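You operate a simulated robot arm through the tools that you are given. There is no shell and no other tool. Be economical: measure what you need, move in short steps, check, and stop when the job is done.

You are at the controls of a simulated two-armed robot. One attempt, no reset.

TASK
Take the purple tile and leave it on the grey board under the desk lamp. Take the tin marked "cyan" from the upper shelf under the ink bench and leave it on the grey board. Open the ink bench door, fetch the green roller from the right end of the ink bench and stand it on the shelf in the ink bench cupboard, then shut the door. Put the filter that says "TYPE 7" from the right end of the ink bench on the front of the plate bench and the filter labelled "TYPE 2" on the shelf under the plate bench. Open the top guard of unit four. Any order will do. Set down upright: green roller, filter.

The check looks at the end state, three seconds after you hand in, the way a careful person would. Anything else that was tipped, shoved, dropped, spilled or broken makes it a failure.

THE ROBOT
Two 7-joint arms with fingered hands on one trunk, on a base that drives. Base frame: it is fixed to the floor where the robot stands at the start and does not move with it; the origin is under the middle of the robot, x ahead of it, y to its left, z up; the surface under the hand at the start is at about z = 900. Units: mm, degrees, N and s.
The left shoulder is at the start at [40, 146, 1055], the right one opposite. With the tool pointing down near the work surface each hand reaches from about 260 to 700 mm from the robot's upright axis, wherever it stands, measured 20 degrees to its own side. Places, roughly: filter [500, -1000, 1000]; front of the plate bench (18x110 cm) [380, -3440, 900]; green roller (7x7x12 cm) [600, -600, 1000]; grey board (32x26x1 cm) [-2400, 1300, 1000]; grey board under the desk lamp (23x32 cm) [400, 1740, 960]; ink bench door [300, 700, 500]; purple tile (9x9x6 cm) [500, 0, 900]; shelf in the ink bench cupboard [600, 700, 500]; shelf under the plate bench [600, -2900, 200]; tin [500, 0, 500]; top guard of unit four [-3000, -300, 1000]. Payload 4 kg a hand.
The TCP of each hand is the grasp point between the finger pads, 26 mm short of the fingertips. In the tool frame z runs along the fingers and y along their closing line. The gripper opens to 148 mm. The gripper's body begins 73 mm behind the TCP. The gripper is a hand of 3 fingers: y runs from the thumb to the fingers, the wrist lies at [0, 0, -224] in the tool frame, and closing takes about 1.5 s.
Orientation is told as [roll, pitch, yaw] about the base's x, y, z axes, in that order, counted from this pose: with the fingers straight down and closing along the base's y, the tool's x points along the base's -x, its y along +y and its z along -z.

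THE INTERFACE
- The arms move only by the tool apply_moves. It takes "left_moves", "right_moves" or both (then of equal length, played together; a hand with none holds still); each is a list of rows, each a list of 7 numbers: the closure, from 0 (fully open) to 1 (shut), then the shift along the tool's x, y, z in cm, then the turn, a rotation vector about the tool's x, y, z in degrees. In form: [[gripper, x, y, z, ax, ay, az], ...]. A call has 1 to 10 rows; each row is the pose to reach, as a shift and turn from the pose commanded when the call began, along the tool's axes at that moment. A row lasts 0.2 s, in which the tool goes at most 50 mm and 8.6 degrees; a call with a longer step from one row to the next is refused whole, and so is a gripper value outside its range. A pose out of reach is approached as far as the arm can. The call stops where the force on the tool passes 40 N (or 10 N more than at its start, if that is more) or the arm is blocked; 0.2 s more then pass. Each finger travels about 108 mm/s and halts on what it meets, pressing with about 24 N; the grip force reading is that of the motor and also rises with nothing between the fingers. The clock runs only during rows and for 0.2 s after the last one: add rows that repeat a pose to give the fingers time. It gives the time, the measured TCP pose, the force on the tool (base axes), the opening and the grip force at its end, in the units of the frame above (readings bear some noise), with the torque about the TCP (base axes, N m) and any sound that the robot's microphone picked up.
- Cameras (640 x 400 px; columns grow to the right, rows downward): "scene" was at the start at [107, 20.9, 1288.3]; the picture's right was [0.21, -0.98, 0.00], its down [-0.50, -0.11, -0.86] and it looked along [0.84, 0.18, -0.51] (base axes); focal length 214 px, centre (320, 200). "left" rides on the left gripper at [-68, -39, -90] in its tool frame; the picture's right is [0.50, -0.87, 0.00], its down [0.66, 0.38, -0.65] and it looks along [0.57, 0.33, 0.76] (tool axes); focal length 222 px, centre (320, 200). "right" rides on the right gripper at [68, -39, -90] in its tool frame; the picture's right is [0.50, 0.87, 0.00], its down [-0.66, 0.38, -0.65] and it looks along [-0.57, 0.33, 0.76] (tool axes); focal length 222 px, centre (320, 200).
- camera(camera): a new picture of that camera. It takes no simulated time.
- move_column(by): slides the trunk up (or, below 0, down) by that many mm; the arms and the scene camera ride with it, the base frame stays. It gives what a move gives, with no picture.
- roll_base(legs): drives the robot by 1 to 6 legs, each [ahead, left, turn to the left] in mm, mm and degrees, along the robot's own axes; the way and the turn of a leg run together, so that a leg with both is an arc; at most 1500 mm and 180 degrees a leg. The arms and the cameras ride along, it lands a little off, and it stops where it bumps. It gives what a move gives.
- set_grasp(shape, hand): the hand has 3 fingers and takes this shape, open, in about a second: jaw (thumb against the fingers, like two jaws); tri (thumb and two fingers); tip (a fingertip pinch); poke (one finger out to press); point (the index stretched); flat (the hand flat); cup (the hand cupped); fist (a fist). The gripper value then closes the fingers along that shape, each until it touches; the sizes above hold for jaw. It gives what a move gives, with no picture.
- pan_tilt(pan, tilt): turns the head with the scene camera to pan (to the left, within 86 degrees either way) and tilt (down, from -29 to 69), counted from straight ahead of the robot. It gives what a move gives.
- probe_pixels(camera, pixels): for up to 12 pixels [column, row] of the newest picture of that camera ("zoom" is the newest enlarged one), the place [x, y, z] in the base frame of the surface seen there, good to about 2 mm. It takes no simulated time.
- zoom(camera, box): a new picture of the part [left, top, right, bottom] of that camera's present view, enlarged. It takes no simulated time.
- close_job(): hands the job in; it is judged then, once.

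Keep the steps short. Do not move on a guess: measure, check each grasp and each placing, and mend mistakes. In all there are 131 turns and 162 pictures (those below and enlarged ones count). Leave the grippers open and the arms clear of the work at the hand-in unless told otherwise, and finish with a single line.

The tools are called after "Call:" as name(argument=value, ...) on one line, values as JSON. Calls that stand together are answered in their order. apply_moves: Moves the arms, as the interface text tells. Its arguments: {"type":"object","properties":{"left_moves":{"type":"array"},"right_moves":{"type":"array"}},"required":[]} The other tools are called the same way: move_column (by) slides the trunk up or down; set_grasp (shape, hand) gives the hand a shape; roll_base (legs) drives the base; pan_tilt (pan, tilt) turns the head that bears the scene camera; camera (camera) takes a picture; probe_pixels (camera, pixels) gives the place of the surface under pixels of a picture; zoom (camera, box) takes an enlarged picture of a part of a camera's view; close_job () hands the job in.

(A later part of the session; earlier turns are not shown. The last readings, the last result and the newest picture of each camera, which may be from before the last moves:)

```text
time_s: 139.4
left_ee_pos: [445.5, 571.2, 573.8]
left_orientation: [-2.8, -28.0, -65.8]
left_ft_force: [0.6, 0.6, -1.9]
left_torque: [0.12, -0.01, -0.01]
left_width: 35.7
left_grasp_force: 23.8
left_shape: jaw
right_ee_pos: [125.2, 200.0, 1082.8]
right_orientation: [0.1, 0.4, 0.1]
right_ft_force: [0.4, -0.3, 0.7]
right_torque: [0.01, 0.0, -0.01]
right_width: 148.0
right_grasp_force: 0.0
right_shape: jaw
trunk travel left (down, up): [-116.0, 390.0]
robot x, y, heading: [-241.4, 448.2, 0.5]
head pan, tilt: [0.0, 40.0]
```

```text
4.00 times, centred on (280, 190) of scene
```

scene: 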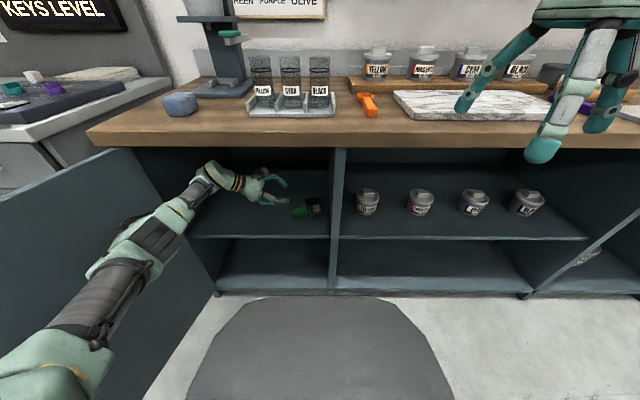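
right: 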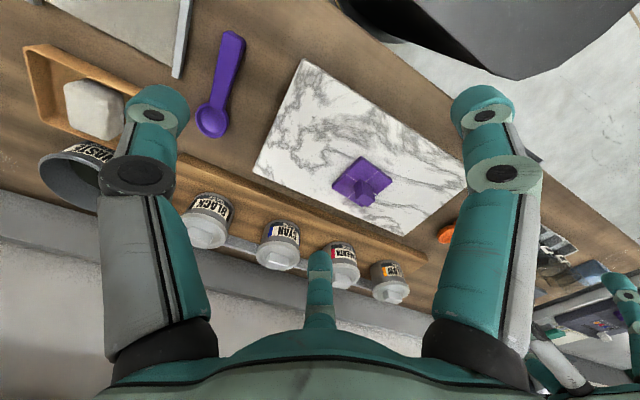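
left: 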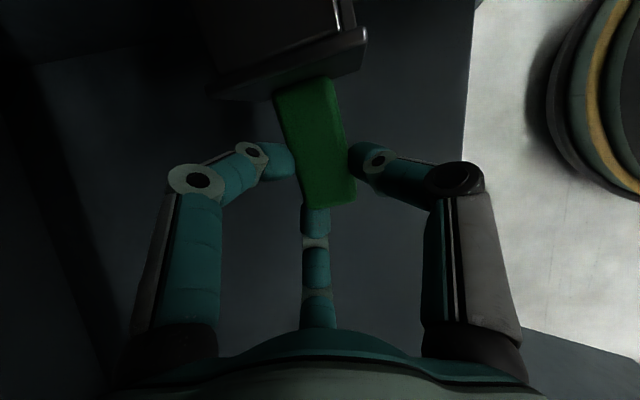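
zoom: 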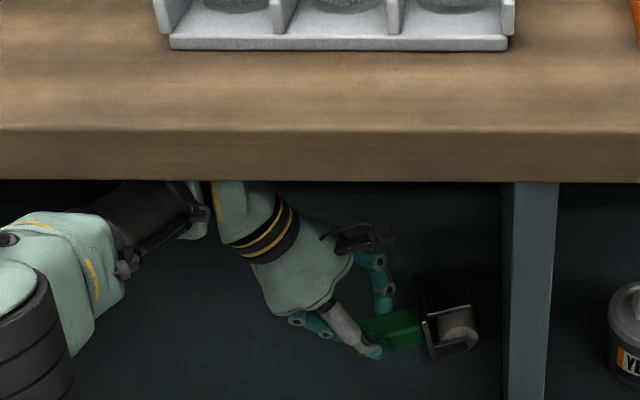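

Lifted securely. I back the robot out 400 to get room to turn the roller upright.

Call:
roll_base(legs=[[-420, 0, 0]])

Call:
move_column(by=120)

Call:
apply_moves(left_moves=[[1, 0, 0, -1, 0, 8, 0], [1, 0, 0, -2, 0, 16, 0], [1, 0, 0, -2, 0, 24, 0], [1, 0, 0, -2, 0, 32, 0], [1, 0, 0, -2, 0, 40, 0], [1, 0, 0, -2, 0, 48, 0], [1, 0, 0, -2, 0, 56, 0], [1, 0, 0, -2, 0, 64, 0], [1, 0, 0, -2, 0, 72, 0], [1, 0, 0, -2, 0, 80, 0]])

Call:
camera(camera="scene")

```text
time_s: 142.0
left_ee_pos: [19.2, 567.3, 575.2]
left_orientation: [-2.8, -28.2, -65.8]
left_ft_force: [0.0, -0.2, -2.3]
left_torque: [0.12, -0.01, -0.01]
left_width: 35.5
left_grasp_force: 24.4
left_shape: jaw
right_ee_pos: [-302.2, 196.5, 1083.9]
right_orientation: [0.1, 0.4, 0.3]
right_ft_force: [-0.5, -0.6, -0.4]
right_torque: [0.01, -0.01, 0.0]
right_width: 147.9
right_grasp_force: 0.1
right_shape: jaw
trunk travel left (down, up): [-116.0, 390.0]
robot x, y, heading: [-668.2, 441.6, 0.8]
head pan, tilt: [0.0, 40.0]
```

```text
time_s: 143.5
left_ee_pos: [19.9, 566.9, 694.7]
left_orientation: [-2.8, -28.0, -65.5]
left_ft_force: [0.7, 0.7, -1.5]
left_torque: [0.13, 0.04, 0.0]
left_width: 35.5
left_grasp_force: 24.3
left_shape: jaw
right_ee_pos: [-300.2, 195.7, 1204.3]
right_orientation: [0.1, 0.3, 0.4]
right_ft_force: [0.2, 0.0, 0.0]
right_torque: [0.0, -0.01, -0.02]
right_width: 148.1
right_grasp_force: 0.0
right_shape: jaw
trunk travel left (down, up): [-236.0, 270.0]
robot x, y, heading: [-667.9, 448.4, 0.6]
head pan, tilt: [0.0, 40.0]
```

```text
time_s: 145.7
left_ee_pos: [-133.3, 606.0, 729.3]
left_orientation: [-3.9, 51.1, -70.0]
left_ft_force: [1.6, 0.9, -2.2]
left_torque: [-0.04, -0.03, 0.08]
left_width: 32.9
left_grasp_force: 24.2
left_shape: jaw
left hand out of reach, approached as far as the arm can: row 2, 3, 4, 5, 6, 7, 8, 9, 10
right_ee_pos: [-298.7, 199.8, 1205.1]
right_orientation: [0.0, 0.5, 0.4]
right_ft_force: [0.5, 0.5, 0.0]
right_torque: [-0.03, -0.01, -0.02]
right_width: 148.0
right_grasp_force: 0.1
right_shape: jaw
trunk travel left (down, up): [-236.0, 270.0]
robot x, y, heading: [-668.7, 444.9, 0.8]
head pan, tilt: [0.0, 40.0]
```

```text
77 pictures are left
```

scene: 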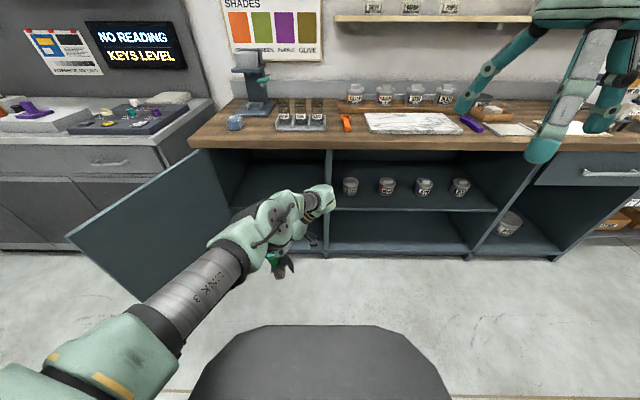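

The hand turned (pitch +51) and the roller now hangs nearly upright at (278,265). I zoom in.

Call:
zoom(camera="scene", box=[230, 220, 340, 300])

Call:
zoom(camera="left", box=[200, 40, 480, 240])

Call:
probe_pixels(camera="zoom", pixels=[[250, 60], [330, 60], [300, 120], [280, 200], [330, 200], [290, 280], [200, 60], [400, 40]])

```text
5.00 times, centred on (285, 260) of scene
```

zoom: 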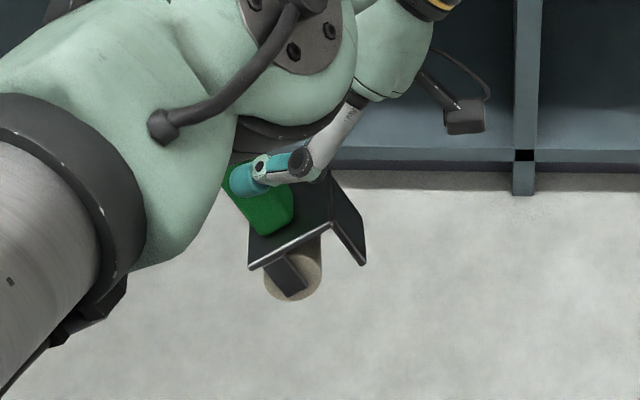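

```text
2.00 times, centred on (340, 140) of left
```

zoom: 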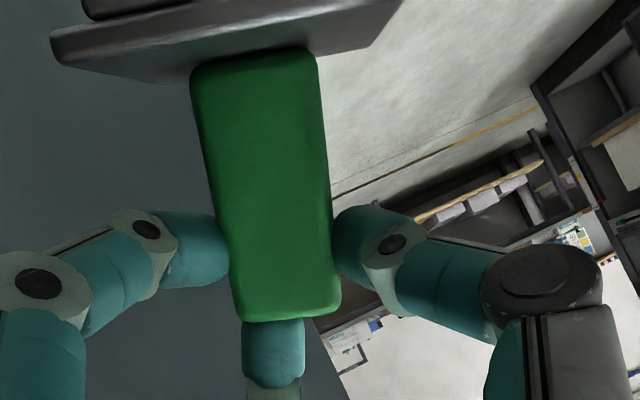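

```text
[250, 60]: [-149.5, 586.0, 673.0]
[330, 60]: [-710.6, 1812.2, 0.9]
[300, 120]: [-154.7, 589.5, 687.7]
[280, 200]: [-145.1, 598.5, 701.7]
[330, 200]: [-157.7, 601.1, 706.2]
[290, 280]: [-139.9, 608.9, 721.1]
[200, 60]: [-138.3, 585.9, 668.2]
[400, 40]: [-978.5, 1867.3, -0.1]
```

The handle still leans 27° (top towards +y). I check the arm's outline to see whether it could enter the cupboard like this.

Call:
probe_pixels(camera="scene", pixels=[[250, 225], [240, 245], [200, 270], [275, 205], [300, 200], [322, 190], [150, 310], [100, 340], [280, 265], [276, 240]])

```text
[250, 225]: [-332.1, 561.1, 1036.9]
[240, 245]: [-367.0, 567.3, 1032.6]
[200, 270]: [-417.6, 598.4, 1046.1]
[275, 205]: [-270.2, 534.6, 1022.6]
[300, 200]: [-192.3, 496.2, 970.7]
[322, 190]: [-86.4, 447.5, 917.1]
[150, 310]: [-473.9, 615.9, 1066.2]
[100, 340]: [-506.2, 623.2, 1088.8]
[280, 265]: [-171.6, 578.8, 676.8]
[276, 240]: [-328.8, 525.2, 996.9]
```

In the cupboard the forearm would scrape the bench top, so I set the roller down on the bench top first, then regrip it properly. Trunk up 270, hand up 30.

Call:
move_column(by=268)

Call:
apply_moves(left_moves=[[1, 1.1, 0, -0.9, 0, 0, 0], [1, 2.3, 0, -1.9, 0, 0, 0], [1, 2.3, 0, -1.9, 0, 0, 0]])

Call:
pan_tilt(pan=0, tilt=50)

Call:
camera(camera="scene")

```text
time_s: 148.5
left_ee_pos: [-134.1, 603.1, 995.0]
left_orientation: [-3.9, 51.2, -70.1]
left_ft_force: [0.4, 0.1, -3.3]
left_torque: [0.05, -0.03, -0.01]
left_width: 32.7
left_grasp_force: 23.5
left_shape: jaw
right_ee_pos: [-301.7, 195.3, 1471.4]
right_orientation: [0.0, 0.4, 0.2]
right_ft_force: [-0.7, 0.3, 0.3]
right_torque: [-0.01, 0.0, -0.01]
right_width: 148.0
right_grasp_force: 0.1
right_shape: jaw
trunk travel left (down, up): [-504.0, 2.0]
robot x, y, heading: [-666.7, 441.9, 0.7]
head pan, tilt: [0.0, 40.0]
```

```text
time_s: 149.3
left_ee_pos: [-132.0, 604.8, 1027.5]
left_orientation: [-3.9, 51.2, -70.0]
left_ft_force: [-0.2, 0.6, -2.3]
left_torque: [0.02, -0.05, -0.02]
left_width: 32.6
left_grasp_force: 23.7
left_shape: jaw
right_ee_pos: [-301.5, 195.2, 1470.7]
right_orientation: [0.1, 0.4, 0.3]
right_ft_force: [-0.2, 1.1, 0.1]
right_torque: [-0.03, -0.01, 0.01]
right_width: 147.8
right_grasp_force: 0.1
right_shape: jaw
trunk travel left (down, up): [-504.0, 2.0]
robot x, y, heading: [-670.2, 442.6, 0.6]
head pan, tilt: [0.0, 40.0]
```

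```text
time_s: 150.0
left_ee_pos: [-131.2, 603.6, 1025.2]
left_orientation: [-3.9, 51.2, -70.0]
left_ft_force: [-0.8, 1.2, -1.6]
left_torque: [-0.01, 0.0, -0.01]
left_width: 32.8
left_grasp_force: 24.0
left_shape: jaw
right_ee_pos: [-300.7, 194.7, 1472.5]
right_orientation: [0.1, 0.4, 0.3]
right_ft_force: [0.4, 0.1, 0.6]
right_torque: [0.02, -0.07, -0.02]
right_width: 147.8
right_grasp_force: 0.1
right_shape: jaw
trunk travel left (down, up): [-504.0, 2.0]
robot x, y, heading: [-670.0, 439.8, 1.0]
head pan, tilt: [0.0, 50.0]
```

```text
74 pictures are left
```

scene: 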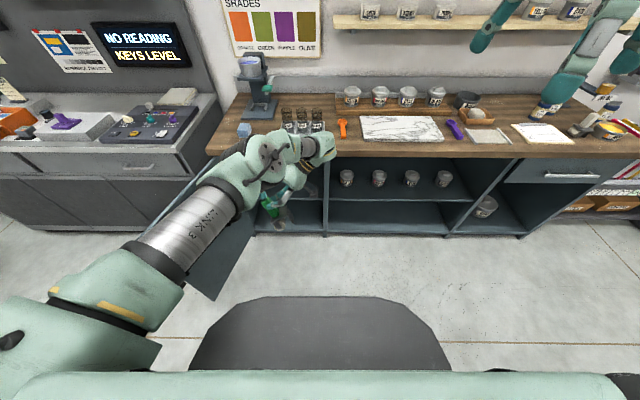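

I strafe right 175, drive ahead 490 so that the roller hangs over the free front strip of the bench near (345,395).

Call:
roll_base(legs=[[0, -175, 0], [485, 0, 0]])

Call:
camera(camera="left")

Call:
camera(camera="scene")

```text
time_s: 154.0
left_ee_pos: [371.3, 431.8, 1027.6]
left_orientation: [-3.8, 51.3, -70.0]
left_ft_force: [-0.5, 0.0, -1.9]
left_torque: [0.01, -0.06, 0.01]
left_width: 32.5
left_grasp_force: 23.6
left_shape: jaw
right_ee_pos: [197.7, 24.9, 1471.7]
right_orientation: [0.2, 0.2, 0.2]
right_ft_force: [-0.1, -0.7, 0.2]
right_torque: [-0.03, -0.01, 0.0]
right_width: 148.1
right_grasp_force: 0.0
right_shape: jaw
trunk travel left (down, up): [-504.0, 2.0]
robot x, y, heading: [-165.8, 272.9, 0.6]
head pan, tilt: [0.0, 50.0]
```

```text
73 pictures are left
```

left: 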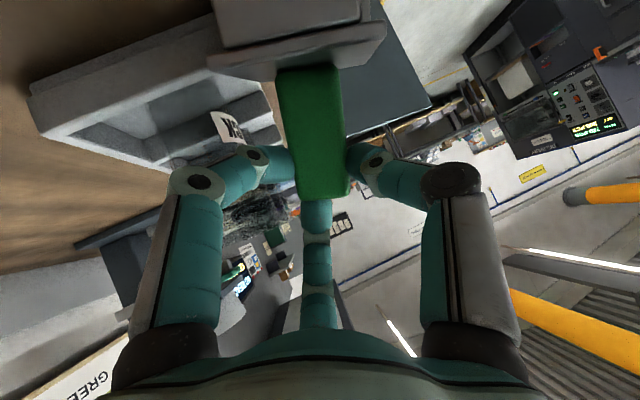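

```text
72 pictures are left
```

scene: 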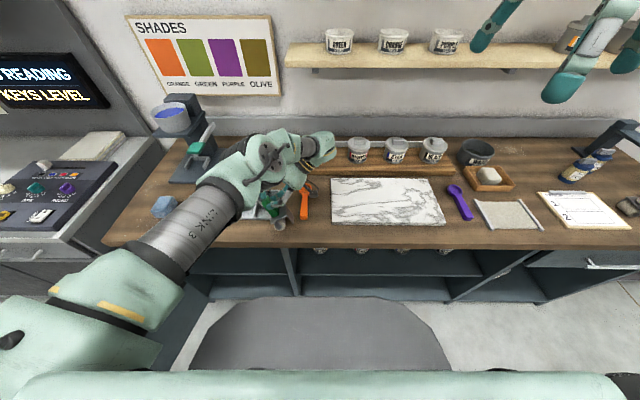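

I zoom in on the roller and what is beneath it.

Call:
zoom(camera="scene", box=[210, 170, 350, 260])

Call:
probe_pixels(camera="zoom", pixels=[[320, 260], [350, 190], [300, 235], [330, 300], [400, 220], [440, 190], [260, 240], [345, 160], [420, 150], [290, 170]])

```text
4.44 times, centred on (280, 215) of scene
```

zoom: 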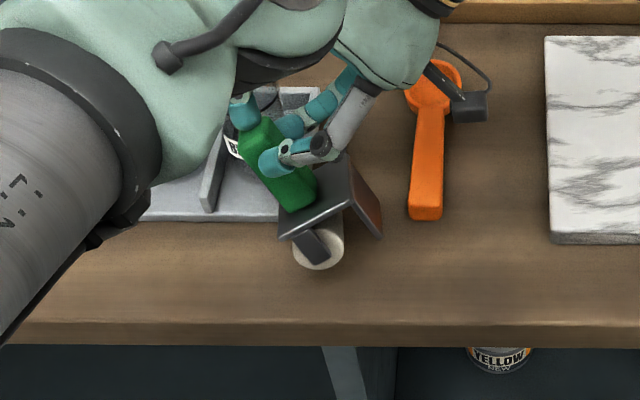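

```text
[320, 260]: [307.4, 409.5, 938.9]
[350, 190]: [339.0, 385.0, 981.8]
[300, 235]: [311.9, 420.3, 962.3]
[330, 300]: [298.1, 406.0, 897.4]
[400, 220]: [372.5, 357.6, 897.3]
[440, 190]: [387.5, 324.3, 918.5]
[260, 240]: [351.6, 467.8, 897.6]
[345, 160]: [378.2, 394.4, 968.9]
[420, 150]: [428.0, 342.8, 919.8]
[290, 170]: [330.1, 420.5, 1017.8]
```

Clear gap: tray beyond y 455, orange scoop below y 340. I go 20 ahead and lower in small steps until contact.

Call:
roll_base(legs=[[18, 0, 0]])

Call:
apply_moves(left_moves=[[1, -0.6, 0, 0.5, 0, 0, 0], [1, -1.2, 0, 1, 0, 0, 0], [1, -1.5, 0, 1.25, 0, 0, 0], [1, -1.8, 0, 1.5, 0, 0, 0], [1, -2.1, 0, 1.75, 0, 0, 0], [1, -2.4, 0, 2, 0, 0, 0]])

Call:
zoom(camera="scene", box=[210, 170, 350, 260])

```text
time_s: 154.8
left_ee_pos: [385.4, 430.4, 1027.8]
left_orientation: [-3.5, 51.1, -70.1]
left_ft_force: [-0.9, -1.1, -2.2]
left_torque: [-0.03, -0.01, 0.0]
left_width: 32.4
left_grasp_force: 24.6
left_shape: jaw
right_ee_pos: [211.9, 23.2, 1473.2]
right_orientation: [0.3, 0.1, 0.0]
right_ft_force: [0.4, -0.2, 0.0]
right_torque: [-0.01, -0.04, 0.06]
right_width: 147.9
right_grasp_force: 0.1
right_shape: jaw
trunk travel left (down, up): [-504.0, 2.0]
robot x, y, heading: [-149.7, 270.9, 0.6]
head pan, tilt: [0.0, 50.0]
```

```text
time_s: 155.3
left_ee_pos: [389.8, 431.2, 1020.9]
left_orientation: [-2.8, 51.2, -69.1]
left_ft_force: [-6.8, -0.8, 13.1]
left_torque: [0.15, 0.56, 0.05]
left_width: 34.1
left_grasp_force: 23.9
left_shape: jaw
right_ee_pos: [211.9, 23.5, 1473.2]
right_orientation: [0.2, 0.1, -0.1]
right_ft_force: [-0.5, 0.2, -0.2]
right_torque: [0.02, -0.01, -0.02]
right_width: 147.7
right_grasp_force: 0.1
right_shape: jaw
trunk travel left (down, up): [-504.0, 2.0]
robot x, y, heading: [-152.8, 272.6, 0.3]
head pan, tilt: [0.0, 50.0]
stopped in row 2 (left hand): the force on the tool passed its limit at 44 N (the readings are from after the stop); the commanded pose is now the measured one
```

```text
4.44 times, centred on (280, 215) of scene
```

zoom: 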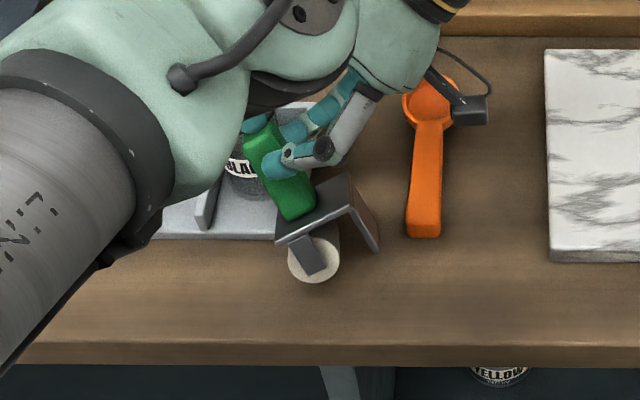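

The roller's cylinder touches the bench with the leg side slightly up. Released, it should settle onto its leg. I open gradually.

Call:
apply_moves(left_moves=[[0.85, 0, 0, 0, 0, 0, 0], [0.75, 0, 0, 0, 0, 0, 0], [0.65, 0, 0, 0, 0, 0, 0], [0.55, 0, 0, 0, 0, 0, 0], [0.45, 0, 0, 0, 0, 0, 0], [0.45, 0, 0, 0, 0, 0, 0]])

Call:
zoom(camera="scene", box=[210, 170, 350, 260])

Call:
camera(camera="left")

```text
time_s: 156.7
left_ee_pos: [392.8, 431.1, 1018.8]
left_orientation: [-3.1, 51.2, -69.4]
left_ft_force: [0.3, -0.4, -0.3]
left_torque: [-0.01, -0.01, -0.02]
left_width: 81.2
left_grasp_force: 0.1
left_shape: jaw
right_ee_pos: [216.9, 23.4, 1471.2]
right_orientation: [0.1, 0.5, 0.0]
right_ft_force: [-0.1, 0.3, 0.9]
right_torque: [0.0, -0.01, 0.0]
right_width: 147.6
right_grasp_force: 0.2
right_shape: jaw
trunk travel left (down, up): [-504.0, 2.0]
robot x, y, heading: [-148.6, 273.8, 0.6]
head pan, tilt: [0.0, 50.0]
```

```text
4.44 times, centred on (280, 215) of scene
```

zoom: 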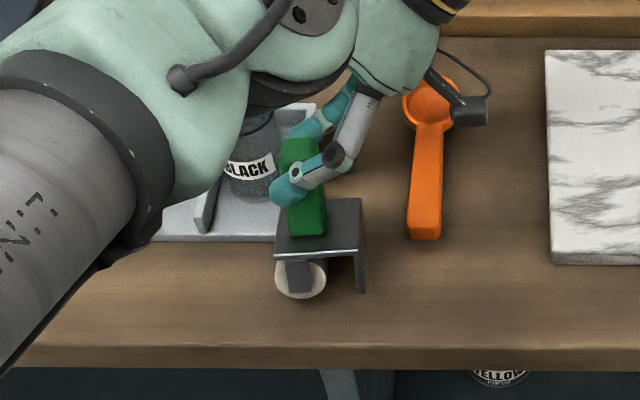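

```text
68 pictures are left
```

left: 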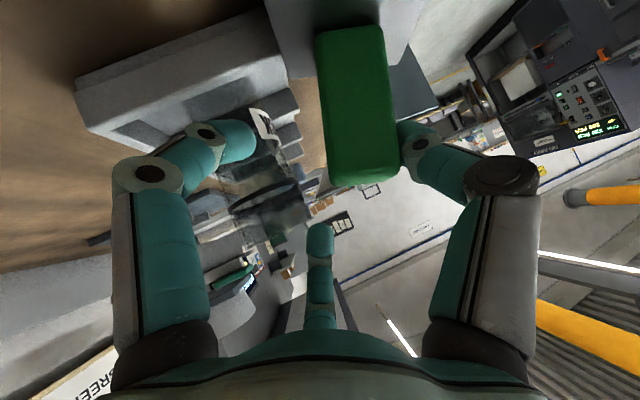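

The roller stands upright on the bench. I withdraw the hand along its axis and back off 260, then begin turning the hand to its normal forward pose.

Call:
apply_moves(left_moves=[[0.42, 0, -0.8, 0, 0, 0, 0], [0.4, 0, -0.8, -3, 0, 0, 0], [0.3, 0, -0.8, -6, 0, 0, 0], [0.2, 0, -0.8, -9, 0, 0, 0], [0.1, 0, -0.8, -12, 0, 0, 0]])

Call:
zoom(camera="scene", box=[210, 170, 350, 260])

Call:
roll_base(legs=[[-270, 0, 0]])

Call:
apply_moves(left_moves=[[0, 0, 0, 0, -0.5, -6.5, -5.5], [0, 0, 0, 0, -1, -13, -10.9], [0, 0, 0, 0, -1.4, -19.5, -16.4], [0, 0, 0, 0, -1.9, -26, -21.9], [0, 0, 0, 0, -2.4, -32.5, -27.3], [0, 0, 0, 0, -2.9, -39, -32.8], [0, 0, 0, 0, -3.4, -45.4, -38.3], [0, 0, 0, 0, -3.8, -51.9, -43.7], [0, 0, 0, 0, -4.3, -58.4, -49.2], [0, 0, 0, 0, -4.8, -64.9, -54.7]])

```text
time_s: 157.9
left_ee_pos: [380.2, 380.1, 1077.7]
left_orientation: [-2.8, 51.1, -69.5]
left_ft_force: [0.5, 0.0, -0.6]
left_torque: [0.0, -0.01, -0.02]
left_width: 132.7
left_grasp_force: 0.1
left_shape: jaw
left hand out of reach, approached as far as the arm can: row 2, 3, 4, 5
right_ee_pos: [217.2, 23.4, 1472.4]
right_orientation: [0.2, 0.3, 0.0]
right_ft_force: [-0.3, -0.6, 0.2]
right_torque: [0.0, 0.04, 0.0]
right_width: 148.0
right_grasp_force: 0.1
right_shape: jaw
trunk travel left (down, up): [-504.0, 2.0]
robot x, y, heading: [-148.2, 276.7, 0.4]
head pan, tilt: [0.0, 50.0]
```

```text
4.44 times, centred on (280, 215) of scene
```

zoom: 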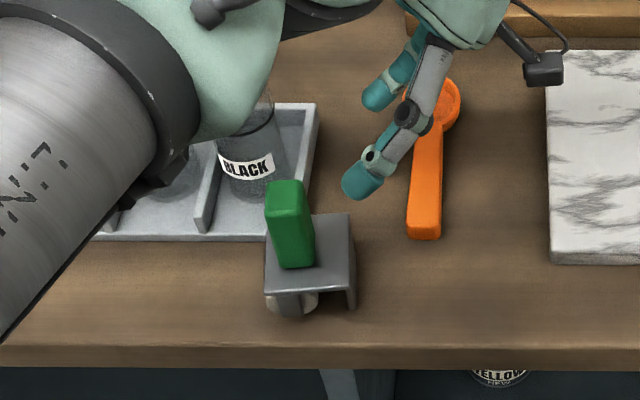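

```text
time_s: 159.8
left_ee_pos: [108.9, 380.5, 1075.7]
left_orientation: [-3.0, 51.1, -69.2]
left_ft_force: [0.8, -0.3, -0.2]
left_torque: [0.01, 0.03, 0.02]
left_width: 133.2
left_grasp_force: 0.0
left_shape: jaw
right_ee_pos: [-49.4, 23.4, 1470.8]
right_orientation: [0.2, 0.6, 0.3]
right_ft_force: [0.3, 0.2, 0.2]
right_torque: [0.03, -0.01, -0.01]
right_width: 147.6
right_grasp_force: 0.1
right_shape: jaw
trunk travel left (down, up): [-504.0, 2.0]
robot x, y, heading: [-421.8, 270.2, 0.8]
head pan, tilt: [0.0, 50.0]
```

```text
time_s: 162.0
left_ee_pos: [104.4, 379.2, 1076.6]
left_orientation: [16.8, -24.5, -24.6]
left_ft_force: [0.3, 0.0, 0.6]
left_torque: [0.0, 0.0, -0.01]
left_width: 148.0
left_grasp_force: 0.1
left_shape: jaw
right_ee_pos: [-54.7, 22.7, 1472.0]
right_orientation: [0.1, 0.2, 0.3]
right_ft_force: [-0.6, 0.1, 0.6]
right_torque: [0.02, -0.01, -0.04]
right_width: 148.1
right_grasp_force: 0.0
right_shape: jaw
trunk travel left (down, up): [-504.0, 2.0]
robot x, y, heading: [-416.4, 266.7, 0.7]
head pan, tilt: [0.0, 50.0]
```

I finish the turn and measure the standing roller.

Call:
apply_moves(left_moves=[[0.2, 0, 0, 0, -0.5, -6.2, -5.2], [0.45, 0, 0, 0, -0.9, -12.4, -10.4], [0.45, 0, 0, 0, -1.4, -18.6, -15.6], [0.45, 0, 0, 0, -1.8, -24.8, -20.8], [0.45, 0, 0, 0, -2.3, -31, -26]])

Call:
zoom(camera="scene", box=[250, 120, 390, 220])

Call:
camera(camera="left")

```text
time_s: 163.2
left_ee_pos: [127.5, 321.3, 1127.3]
left_orientation: [0.8, -57.8, 4.0]
left_ft_force: [0.5, 0.0, -0.7]
left_torque: [0.02, 0.01, 0.02]
left_width: 81.4
left_grasp_force: 0.0
left_shape: jaw
left hand out of reach, approached as far as the arm can: row 3, 4, 5
right_ee_pos: [-54.1, 23.3, 1471.2]
right_orientation: [0.1, 0.3, 0.4]
right_ft_force: [-0.3, 0.3, 0.9]
right_torque: [-0.01, 0.0, -0.01]
right_width: 147.7
right_grasp_force: 0.0
right_shape: jaw
trunk travel left (down, up): [-504.0, 2.0]
robot x, y, heading: [-417.1, 269.1, 0.9]
head pan, tilt: [0.0, 50.0]
```

```text
4.00 times, centred on (320, 170) of scene
```

zoom: 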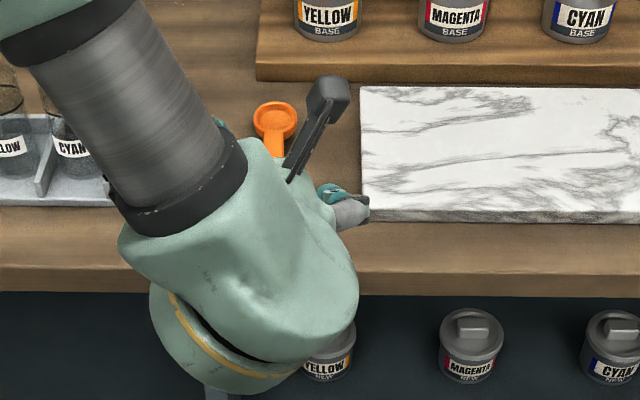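

```text
65 pictures are left
```

left: 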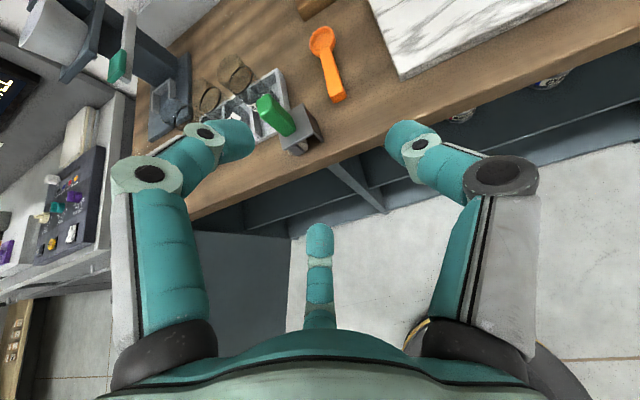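

Orientation is right (tilt 58). The roller is at (275,115) in the hand camera; I measure it.

Call:
zoom(camera="left", box=[230, 70, 350, 170])

Call:
probe_pixels(camera="left", pixels=[[263, 102], [270, 97], [276, 115], [285, 128], [268, 112], [282, 110], [290, 120], [305, 132], [290, 150], [313, 125], [300, 112]])

```text
4.00 times, centred on (290, 120) of left
```

zoom: 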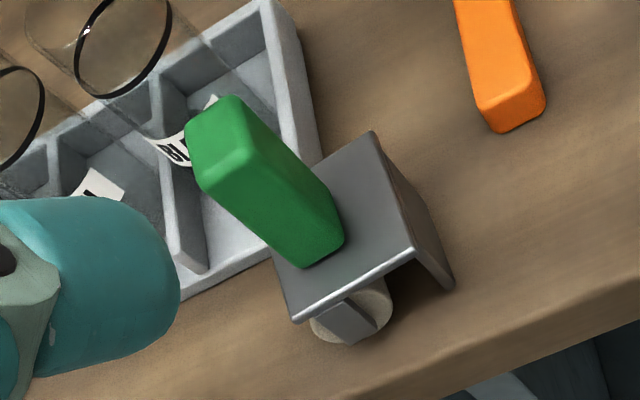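

```text
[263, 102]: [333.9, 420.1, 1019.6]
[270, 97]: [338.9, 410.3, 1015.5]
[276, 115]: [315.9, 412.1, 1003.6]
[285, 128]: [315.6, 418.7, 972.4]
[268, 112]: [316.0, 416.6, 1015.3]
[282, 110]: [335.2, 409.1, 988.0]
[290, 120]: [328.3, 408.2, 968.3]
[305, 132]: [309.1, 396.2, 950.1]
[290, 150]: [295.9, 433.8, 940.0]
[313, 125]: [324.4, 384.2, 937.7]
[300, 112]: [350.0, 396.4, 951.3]
```

Handle centre (328,420), top 1019, plate ~941. I go sideways 91 mm, then 240 mm along the fingers to TCP (327,428,1003).

Call:
apply_moves(left_moves=[[0.45, 0, 4.5, 0, 0, 0, 0], [0.45, -0.2, 9.1, 0, 0, 0, 0], [0.45, -0.3, 9.1, 4.5, 0, 0, 0], [0.45, -0.4, 9.1, 9, 0, 0, 0], [0.45, -0.5, 9.1, 13.5, 0, 0, 0], [0.45, -0.5, 9.1, 18, 0, 0, 0], [0.45, -0.5, 9.1, 21.5, 0, 0, 0], [0.45, -0.5, 9.1, 24, 0, 0, 0], [0.45, -0.5, 9.1, 24, 0, 0, 0]])

Call:
camera(camera="left")

```text
time_s: 165.2
left_ee_pos: [276.7, 387.6, 1088.5]
left_orientation: [0.3, -57.4, 4.0]
left_ft_force: [0.1, 0.2, -0.5]
left_torque: [0.01, 0.01, -0.02]
left_width: 81.5
left_grasp_force: 0.1
left_shape: jaw
left hand out of reach, approached as far as the arm can: row 1, 2, 3, 4, 5, 6, 7, 8, 9
right_ee_pos: [-52.9, 23.1, 1472.8]
right_orientation: [0.1, 0.4, 0.4]
right_ft_force: [-0.8, -0.5, -0.4]
right_torque: [0.02, -0.01, 0.02]
right_width: 147.9
right_grasp_force: 0.1
right_shape: jaw
trunk travel left (down, up): [-504.0, 2.0]
robot x, y, heading: [-418.1, 271.1, 0.7]
head pan, tilt: [0.0, 50.0]
```

```text
63 pictures are left
```

left: 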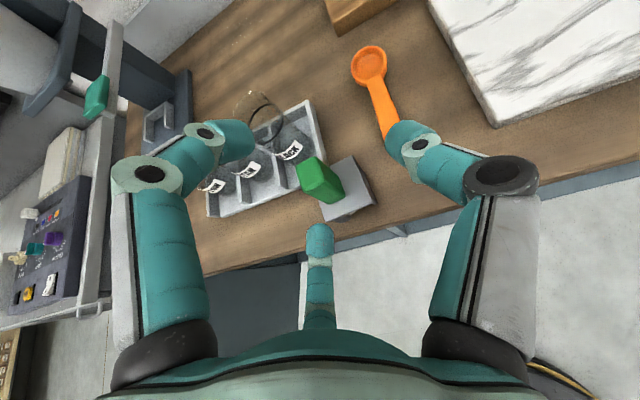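

The high shoulder limits the reach, so I use base and trunk: ahead 50, left 40, then trunk down 85.

Call:
roll_base(legs=[[50, 40, 0]])

Call:
move_column(by=-60)

Call:
camera(camera="left")

Call:
probe_pixels(camera="left", pixels=[[320, 170], [330, 190], [345, 200], [310, 180], [340, 170], [380, 200]])

```text
time_s: 166.2
left_ee_pos: [317.2, 419.0, 1094.5]
left_orientation: [0.9, -57.8, 3.3]
left_ft_force: [-0.7, -0.4, 0.7]
left_torque: [0.03, -0.02, 0.04]
left_width: 81.8
left_grasp_force: 0.1
left_shape: jaw
right_ee_pos: [-15.1, 53.5, 1473.2]
right_orientation: [0.5, -0.2, 0.3]
right_ft_force: [-0.3, -1.1, 0.3]
right_torque: [0.05, -0.08, 0.0]
right_width: 147.9
right_grasp_force: 0.1
right_shape: jaw
trunk travel left (down, up): [-504.0, 2.0]
robot x, y, heading: [-372.5, 310.3, 0.8]
head pan, tilt: [0.0, 50.0]
```

```text
time_s: 167.2
left_ee_pos: [325.6, 425.3, 1028.8]
left_orientation: [0.2, -57.3, 3.8]
left_ft_force: [-0.1, 0.1, -0.1]
left_torque: [0.0, 0.01, 0.0]
left_width: 81.5
left_grasp_force: 0.0
left_shape: jaw
right_ee_pos: [-3.5, 62.7, 1412.0]
right_orientation: [0.2, 0.4, 0.3]
right_ft_force: [-0.7, -0.7, -0.1]
right_torque: [0.01, -0.01, -0.02]
right_width: 147.9
right_grasp_force: 0.2
right_shape: jaw
trunk travel left (down, up): [-444.0, 62.0]
robot x, y, heading: [-371.9, 311.2, 0.8]
head pan, tilt: [0.0, 50.0]
```

```text
62 pictures are left
```

left: 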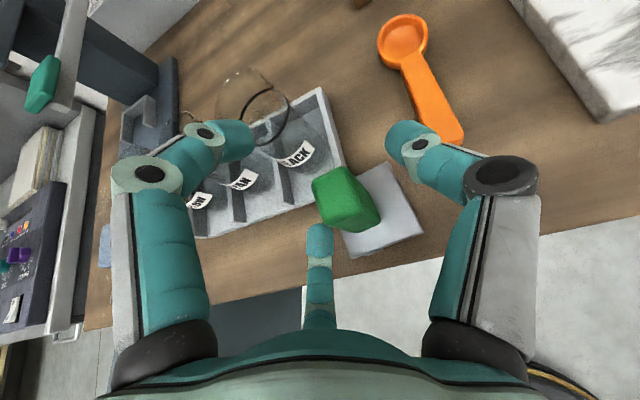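

```text
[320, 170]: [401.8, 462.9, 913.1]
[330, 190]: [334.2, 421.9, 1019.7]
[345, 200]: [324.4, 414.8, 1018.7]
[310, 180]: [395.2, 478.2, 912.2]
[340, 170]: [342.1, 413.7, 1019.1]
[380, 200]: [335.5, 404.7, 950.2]
```

Aligned. Down 25 and close.

Call:
move_column(by=-26)

Call:
apply_moves(left_moves=[[0.6, 0, 0, 0, 0, 0, 0], [0.75, 0, 0, 0, 0, 0, 0], [0.9, 0, 0, 0, 0, 0, 0], [1, 0, 0, 0, 0, 0, 0], [1, 0, 0, 0, 0, 0, 0], [1, 0, 0, 0, 0, 0, 0]])

Call:
move_column(by=110)

Call:
camera(camera="left")

Call:
probe_pixels(camera="left", pixels=[[330, 190], [345, 170], [355, 200], [335, 220], [370, 160], [350, 245], [400, 225], [410, 205], [385, 215]])

```text
time_s: 167.9
left_ee_pos: [324.5, 424.9, 1003.2]
left_orientation: [0.3, -57.4, 3.7]
left_ft_force: [-0.1, -0.7, 0.5]
left_torque: [0.02, -0.01, -0.03]
left_width: 81.3
left_grasp_force: 0.1
left_shape: jaw
right_ee_pos: [-6.3, 62.0, 1385.3]
right_orientation: [0.2, 0.3, 0.2]
right_ft_force: [0.0, -0.6, -0.4]
right_torque: [0.0, -0.02, 0.0]
right_width: 147.9
right_grasp_force: 0.1
right_shape: jaw
trunk travel left (down, up): [-418.0, 88.0]
robot x, y, heading: [-373.3, 310.8, 0.6]
head pan, tilt: [0.0, 50.0]
```

```text
time_s: 169.3
left_ee_pos: [325.4, 424.3, 1005.5]
left_orientation: [0.1, -57.5, 3.7]
left_ft_force: [2.2, 1.1, 6.1]
left_torque: [-0.06, -0.01, 0.01]
left_width: 25.6
left_grasp_force: 24.2
left_shape: jaw
right_ee_pos: [-7.5, 61.9, 1387.1]
right_orientation: [0.2, 0.3, 0.2]
right_ft_force: [0.8, -0.5, -0.7]
right_torque: [0.0, -0.06, -0.01]
right_width: 147.9
right_grasp_force: 0.0
right_shape: jaw
trunk travel left (down, up): [-418.0, 88.0]
robot x, y, heading: [-372.0, 309.5, 0.9]
head pan, tilt: [0.0, 50.0]
```

```text
time_s: 170.6
left_ee_pos: [325.3, 424.0, 1089.9]
left_orientation: [0.3, -57.5, 3.7]
left_ft_force: [0.1, 0.3, -2.1]
left_torque: [0.05, 0.04, 0.01]
left_width: 25.2
left_grasp_force: 24.2
left_shape: jaw
right_ee_pos: [-6.1, 61.6, 1472.7]
right_orientation: [0.2, 0.4, 0.2]
right_ft_force: [-0.3, 0.6, -0.5]
right_torque: [-0.01, -0.01, -0.01]
right_width: 148.0
right_grasp_force: 0.2
right_shape: jaw
right hand out of reach, approached as far as the arm can: row 1
trunk travel left (down, up): [-506.0, 0.0]
robot x, y, heading: [-376.6, 310.0, 1.0]
head pan, tilt: [0.0, 50.0]
```

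```text
61 pictures are left
```

left: 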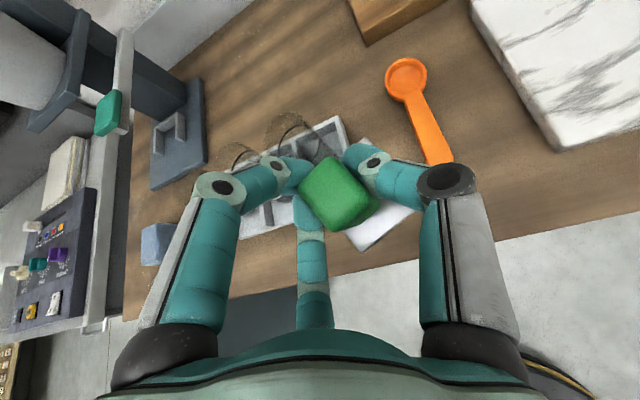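

```text
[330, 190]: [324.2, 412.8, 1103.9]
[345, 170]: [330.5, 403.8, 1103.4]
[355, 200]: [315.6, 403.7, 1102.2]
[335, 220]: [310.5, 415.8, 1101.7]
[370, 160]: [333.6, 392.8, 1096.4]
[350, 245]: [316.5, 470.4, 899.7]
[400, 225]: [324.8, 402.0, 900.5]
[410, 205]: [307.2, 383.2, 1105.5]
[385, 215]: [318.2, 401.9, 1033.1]
```

Held, upright, TCP 14 mm below the handle top (bottom ≈ TCP-108). I back out, strafe left, and lower the trunk.

Call:
roll_base(legs=[[-310, 0, 0], [0, 178, -0.8]])

Call:
move_column(by=-470)

Call:
pan_tilt(pan=5, tilt=35)

Call:
camera(camera="scene")

```text
time_s: 173.8
left_ee_pos: [4.8, 591.3, 1091.5]
left_orientation: [0.7, -57.4, 2.5]
left_ft_force: [0.5, -0.1, -2.4]
left_torque: [0.03, -0.01, 0.04]
left_width: 25.1
left_grasp_force: 24.1
left_shape: jaw
right_ee_pos: [-330.2, 232.3, 1472.9]
right_orientation: [0.5, 0.3, -0.6]
right_ft_force: [0.2, 0.1, 0.1]
right_torque: [0.05, 0.02, -0.01]
right_width: 148.1
right_grasp_force: 0.1
right_shape: jaw
trunk travel left (down, up): [-506.0, 0.0]
robot x, y, heading: [-689.3, 493.6, -0.2]
head pan, tilt: [0.0, 50.0]
```

```text
refused: -470 is not a number from -400 to 400
```

```text
time_s: 174.6
left_ee_pos: [4.9, 595.0, 1090.2]
left_orientation: [0.2, -57.4, 2.8]
left_ft_force: [-0.3, 0.3, -2.6]
left_torque: [0.02, 0.0, -0.03]
left_width: 25.2
left_grasp_force: 23.8
left_shape: jaw
right_ee_pos: [-331.1, 237.4, 1474.1]
right_orientation: [0.3, 0.3, -0.8]
right_ft_force: [-0.3, 0.0, 0.6]
right_torque: [-0.01, 0.0, 0.03]
right_width: 148.1
right_grasp_force: 0.0
right_shape: jaw
trunk travel left (down, up): [-506.0, 0.0]
robot x, y, heading: [-695.5, 492.6, -0.2]
head pan, tilt: [5.0, 35.0]
```

```text
60 pictures are left
```

scene: 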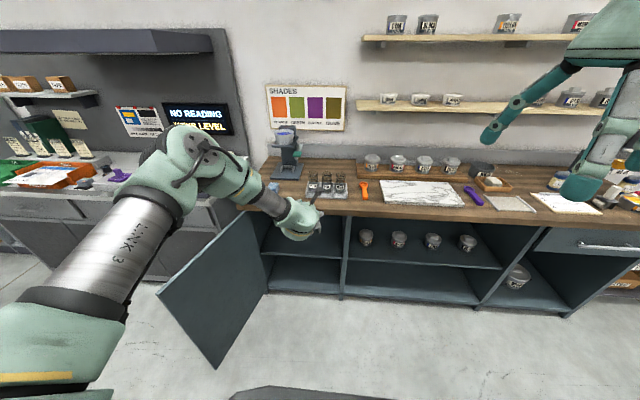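

I lower in two moves and check the arm outline.

Call:
probe_pixels(camera="scene", pixels=[[270, 193], [245, 170], [215, 165], [190, 130], [150, 205], [310, 210]])

Call:
move_column(by=-235)

Call:
move_column(by=-235)

Call:
camera(camera="scene")

```text
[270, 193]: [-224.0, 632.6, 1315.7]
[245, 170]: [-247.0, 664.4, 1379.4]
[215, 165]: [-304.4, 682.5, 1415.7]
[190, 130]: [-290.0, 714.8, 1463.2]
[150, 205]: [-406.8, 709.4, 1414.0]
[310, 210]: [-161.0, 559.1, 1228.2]
```

```text
time_s: 177.1
left_ee_pos: [5.6, 596.6, 856.7]
left_orientation: [0.2, -57.4, 2.8]
left_ft_force: [0.5, -1.0, -1.3]
left_torque: [0.03, 0.03, 0.0]
left_width: 25.0
left_grasp_force: 24.1
left_shape: jaw
right_ee_pos: [-330.9, 237.0, 1240.1]
right_orientation: [0.4, 0.3, -0.7]
right_ft_force: [1.4, -0.3, -0.4]
right_torque: [0.0, -0.02, -0.02]
right_width: 147.9
right_grasp_force: 0.0
right_shape: jaw
trunk travel left (down, up): [-271.0, 235.0]
robot x, y, heading: [-695.9, 490.6, -0.1]
head pan, tilt: [5.0, 35.0]
```

```text
time_s: 179.5
left_ee_pos: [4.5, 596.0, 620.9]
left_orientation: [0.1, -57.3, 2.8]
left_ft_force: [-0.8, 0.8, -2.0]
left_torque: [0.0, 0.0, 0.02]
left_width: 25.1
left_grasp_force: 23.9
left_shape: jaw
right_ee_pos: [-331.0, 237.7, 1003.3]
right_orientation: [0.3, 0.3, -0.6]
right_ft_force: [0.0, -0.6, 0.1]
right_torque: [0.01, 0.01, -0.01]
right_width: 147.8
right_grasp_force: 0.1
right_shape: jaw
trunk travel left (down, up): [-36.0, 470.0]
robot x, y, heading: [-693.9, 490.5, -0.2]
head pan, tilt: [5.0, 35.0]
```

```text
59 pictures are left
```

scene: 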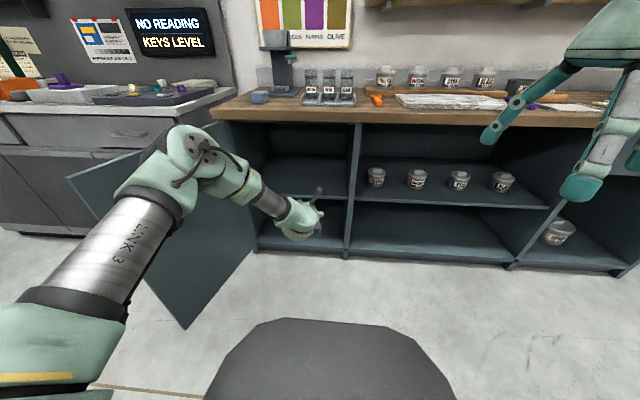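

The steep forearm clears the bench edge (about 735 at x 277 against 855). I drive ahead 445.

Call:
roll_base(legs=[[440, 0, 0]])

Call:
zoom(camera="scene", box=[140, 100, 400, 280])

Call:
move_column(by=-30)

Call:
apply_moves(left_moves=[[1, 0.17, 0, 0.1, 0, 0, 0], [1, 0.34, 0, 0.2, 0, 0, 0]])

```text
time_s: 182.2
left_ee_pos: [447.5, 589.8, 621.0]
left_orientation: [0.3, -57.3, 2.5]
left_ft_force: [0.0, 0.6, -2.6]
left_torque: [0.03, 0.03, -0.04]
left_width: 25.2
left_grasp_force: 24.2
left_shape: jaw
right_ee_pos: [110.6, 233.2, 1004.7]
right_orientation: [0.3, 0.3, -0.8]
right_ft_force: [0.4, 0.8, 0.0]
right_torque: [0.0, 0.0, -0.01]
right_width: 148.2
right_grasp_force: 0.0
right_shape: jaw
trunk travel left (down, up): [-36.0, 470.0]
robot x, y, heading: [-254.4, 489.8, -0.7]
head pan, tilt: [5.0, 35.0]
```

```text
2.22 times, centred on (270, 190) of scene
```

zoom: 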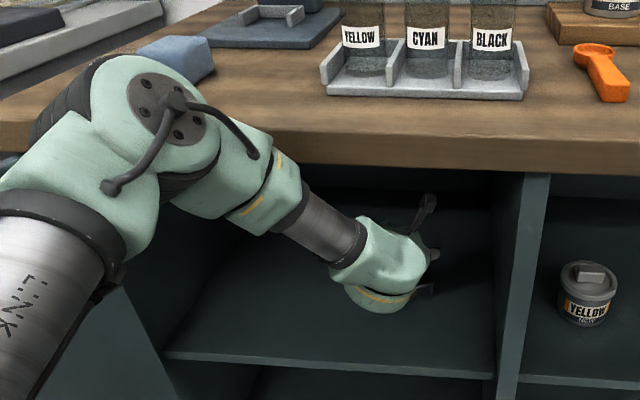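

```text
time_s: 183.0
left_ee_pos: [447.4, 589.7, 591.2]
left_orientation: [0.2, -57.4, 2.5]
left_ft_force: [0.4, 0.8, -2.9]
left_torque: [0.03, 0.04, 0.04]
left_width: 25.1
left_grasp_force: 23.8
left_shape: jaw
right_ee_pos: [111.1, 234.3, 974.8]
right_orientation: [0.3, 0.3, -1.0]
right_ft_force: [0.0, -0.3, 0.6]
right_torque: [-0.01, 0.01, 0.03]
right_width: 147.7
right_grasp_force: 0.0
right_shape: jaw
trunk travel left (down, up): [-6.0, 500.0]
robot x, y, heading: [-253.1, 488.3, -0.4]
head pan, tilt: [5.0, 35.0]
```

```text
time_s: 183.6
left_ee_pos: [448.3, 589.1, 588.1]
left_orientation: [0.3, -57.2, 2.6]
left_ft_force: [-0.4, -0.1, -1.7]
left_torque: [0.05, 0.01, -0.01]
left_width: 25.0
left_grasp_force: 24.0
left_shape: jaw
right_ee_pos: [110.7, 233.5, 975.3]
right_orientation: [0.3, 0.4, -0.9]
right_ft_force: [-0.8, -0.3, -0.1]
right_torque: [0.03, 0.01, 0.03]
right_width: 148.1
right_grasp_force: 0.1
right_shape: jaw
trunk travel left (down, up): [-6.0, 500.0]
robot x, y, heading: [-251.3, 484.4, -0.5]
head pan, tilt: [5.0, 35.0]
```

About 10 mm to go. I lower 8 mm in 2 mm steps.

Call:
apply_moves(left_moves=[[1, 0.17, 0, 0.11, 0, 0, 0], [1, 0.34, 0, 0.22, 0, 0, 0], [1, 0.5, 0, 0.33, 0, 0, 0], [1, 0.67, 0, 0.44, 0, 0, 0]])

Call:
zoom(camera="left", box=[160, 80, 480, 280])

```text
time_s: 184.6
left_ee_pos: [447.9, 590.4, 578.5]
left_orientation: [0.5, -56.9, 2.5]
left_ft_force: [0.4, 1.2, -2.5]
left_torque: [0.01, 0.02, 0.01]
left_width: 24.9
left_grasp_force: 24.4
left_shape: jaw
right_ee_pos: [110.4, 233.1, 974.6]
right_orientation: [0.2, 0.1, -1.0]
right_ft_force: [0.3, -0.1, 0.0]
right_torque: [-0.03, 0.02, 0.03]
right_width: 148.1
right_grasp_force: 0.0
right_shape: jaw
trunk travel left (down, up): [-6.0, 500.0]
robot x, y, heading: [-253.3, 491.8, -0.2]
head pan, tilt: [5.0, 35.0]
```

```text
2.00 times, centred on (320, 180) of left
```

zoom: 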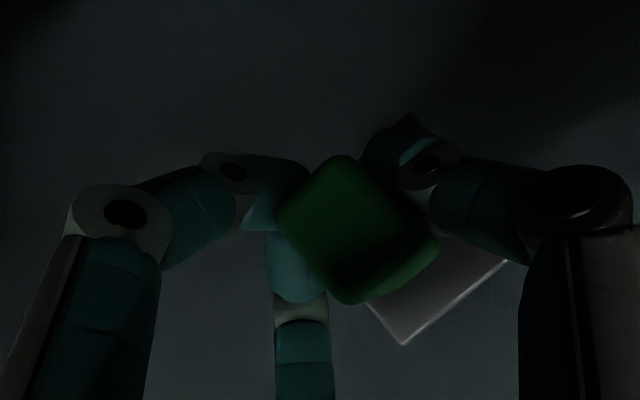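

Call:
apply_moves(left_moves=[[1, 0.15, 0, 0.1, 0, 0, 0], [1, 0.3, 0, 0.2, 0, 0, 0], [1, 0.45, 0, 0.3, 0, 0, 0]])

Call:
probe_pixels(camera="zoom", pixels=[[340, 200], [340, 260], [310, 210], [380, 230], [405, 325], [440, 300], [430, 320], [560, 330], [250, 370]])

```text
time_s: 185.4
left_ee_pos: [450.0, 588.3, 577.9]
left_orientation: [0.6, -57.0, 2.5]
left_ft_force: [0.8, 0.1, 6.5]
left_torque: [-0.01, -0.07, 0.03]
left_width: 25.1
left_grasp_force: 24.0
left_shape: jaw
left hand out of reach, approached as far as the arm can: row 1, 2, 3
right_ee_pos: [109.2, 234.3, 975.1]
right_orientation: [0.3, 0.4, -1.0]
right_ft_force: [-0.2, -0.7, -0.2]
right_torque: [-0.02, 0.01, 0.01]
right_width: 147.9
right_grasp_force: 0.0
right_shape: jaw
trunk travel left (down, up): [-6.0, 500.0]
robot x, y, heading: [-250.2, 489.0, -0.4]
head pan, tilt: [5.0, 35.0]
```

```text
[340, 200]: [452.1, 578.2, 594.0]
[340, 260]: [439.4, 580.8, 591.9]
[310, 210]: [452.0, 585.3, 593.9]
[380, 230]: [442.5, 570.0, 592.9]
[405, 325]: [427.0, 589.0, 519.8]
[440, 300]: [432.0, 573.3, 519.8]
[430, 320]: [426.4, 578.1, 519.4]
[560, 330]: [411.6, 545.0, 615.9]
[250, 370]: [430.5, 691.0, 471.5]
```

Touchdown (6.5 N). Lower finger has ~15 mm clearance above the plate. I open to 0.45 and look.

Call:
apply_moves(left_moves=[[0.9, 0, 0, 0, 0, 0, 0], [0.8, 0, 0, 0, 0, 0, 0], [0.7, 0, 0, 0, 0, 0, 0], [0.6, 0, 0, 0, 0, 0, 0], [0.5, 0, 0, 0, 0, 0, 0], [0.5, 0, 0, 0, 0, 0, 0]])

Call:
zoom(camera="left", box=[160, 80, 480, 280])

Call:
probe_pixels(camera="zoom", pixels=[[340, 200], [340, 250], [310, 210], [370, 230], [405, 325], [440, 300], [430, 320]])

```text
time_s: 186.8
left_ee_pos: [449.2, 587.7, 575.0]
left_orientation: [0.7, -56.9, 2.5]
left_ft_force: [-0.7, 0.0, -0.2]
left_torque: [0.02, 0.01, -0.03]
left_width: 73.4
left_grasp_force: 0.2
left_shape: jaw
right_ee_pos: [110.4, 234.1, 975.1]
right_orientation: [0.3, 0.2, -0.9]
right_ft_force: [-0.2, -0.3, -0.7]
right_torque: [-0.01, -0.01, -0.04]
right_width: 148.0
right_grasp_force: 0.1
right_shape: jaw
trunk travel left (down, up): [-6.0, 500.0]
robot x, y, heading: [-252.8, 490.0, -0.4]
head pan, tilt: [5.0, 35.0]
```

```text
2.00 times, centred on (320, 180) of left
```

zoom: 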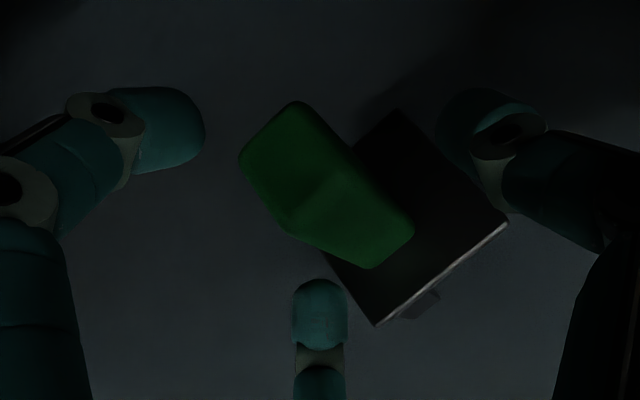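

```text
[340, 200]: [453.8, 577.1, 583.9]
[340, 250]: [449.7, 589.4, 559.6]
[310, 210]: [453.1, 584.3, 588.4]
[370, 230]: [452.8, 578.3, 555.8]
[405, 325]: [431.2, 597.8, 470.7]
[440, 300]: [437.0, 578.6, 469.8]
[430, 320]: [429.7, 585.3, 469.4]
```

The roller stands upright. I retreat 60 mm along the fingers, then back the base out and check.

Call:
apply_moves(left_moves=[[0.45, 0, 0, -1, 0, 0, 0], [0.4, 0, 0, -3, 0, 0, 0], [0.4, 0, 0, -6, 0, 0, 0], [0.4, 0, 0, -9, 0, 0, 0]])

Call:
roll_base(legs=[[-480, -60, 0]])

Call:
zoom(camera="scene", box=[180, 80, 420, 240])

```text
time_s: 187.8
left_ee_pos: [381.0, 574.3, 635.3]
left_orientation: [0.6, -56.9, 2.5]
left_ft_force: [0.5, 0.8, 0.2]
left_torque: [-0.01, -0.01, -0.03]
left_width: 88.1
left_grasp_force: 0.1
left_shape: jaw
left hand out of reach, approached as far as the arm can: row 2, 3, 4
right_ee_pos: [109.3, 234.2, 976.0]
right_orientation: [0.3, 0.3, -0.9]
right_ft_force: [-0.2, -0.3, -0.1]
right_torque: [-0.03, -0.02, 0.03]
right_width: 148.0
right_grasp_force: 0.0
right_shape: jaw
trunk travel left (down, up): [-6.0, 500.0]
robot x, y, heading: [-250.4, 489.8, -0.5]
head pan, tilt: [5.0, 35.0]
```

```text
time_s: 190.6
left_ee_pos: [-99.5, 520.0, 633.9]
left_orientation: [0.6, -57.0, 2.9]
left_ft_force: [0.6, -1.3, -0.2]
left_torque: [-0.01, 0.01, -0.03]
left_width: 88.0
left_grasp_force: 0.1
left_shape: jaw
right_ee_pos: [-369.1, 177.5, 975.6]
right_orientation: [0.3, 0.3, -0.6]
right_ft_force: [-0.1, 0.4, -0.2]
right_torque: [0.02, -0.02, 0.01]
right_width: 147.8
right_grasp_force: 0.1
right_shape: jaw
trunk travel left (down, up): [-6.0, 500.0]
robot x, y, heading: [-731.8, 428.2, 0.0]
head pan, tilt: [5.0, 35.0]
```

```text
2.50 times, centred on (300, 160) of scene
```

zoom: 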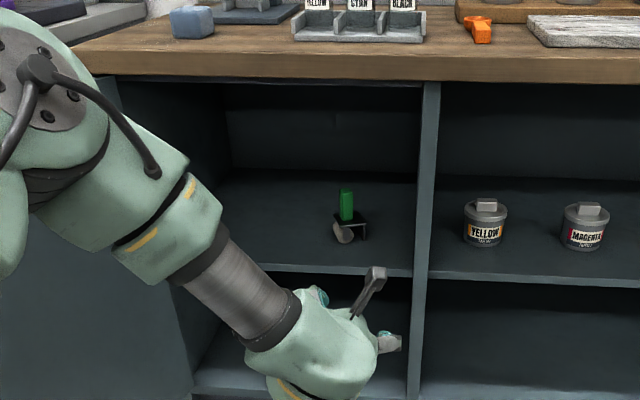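

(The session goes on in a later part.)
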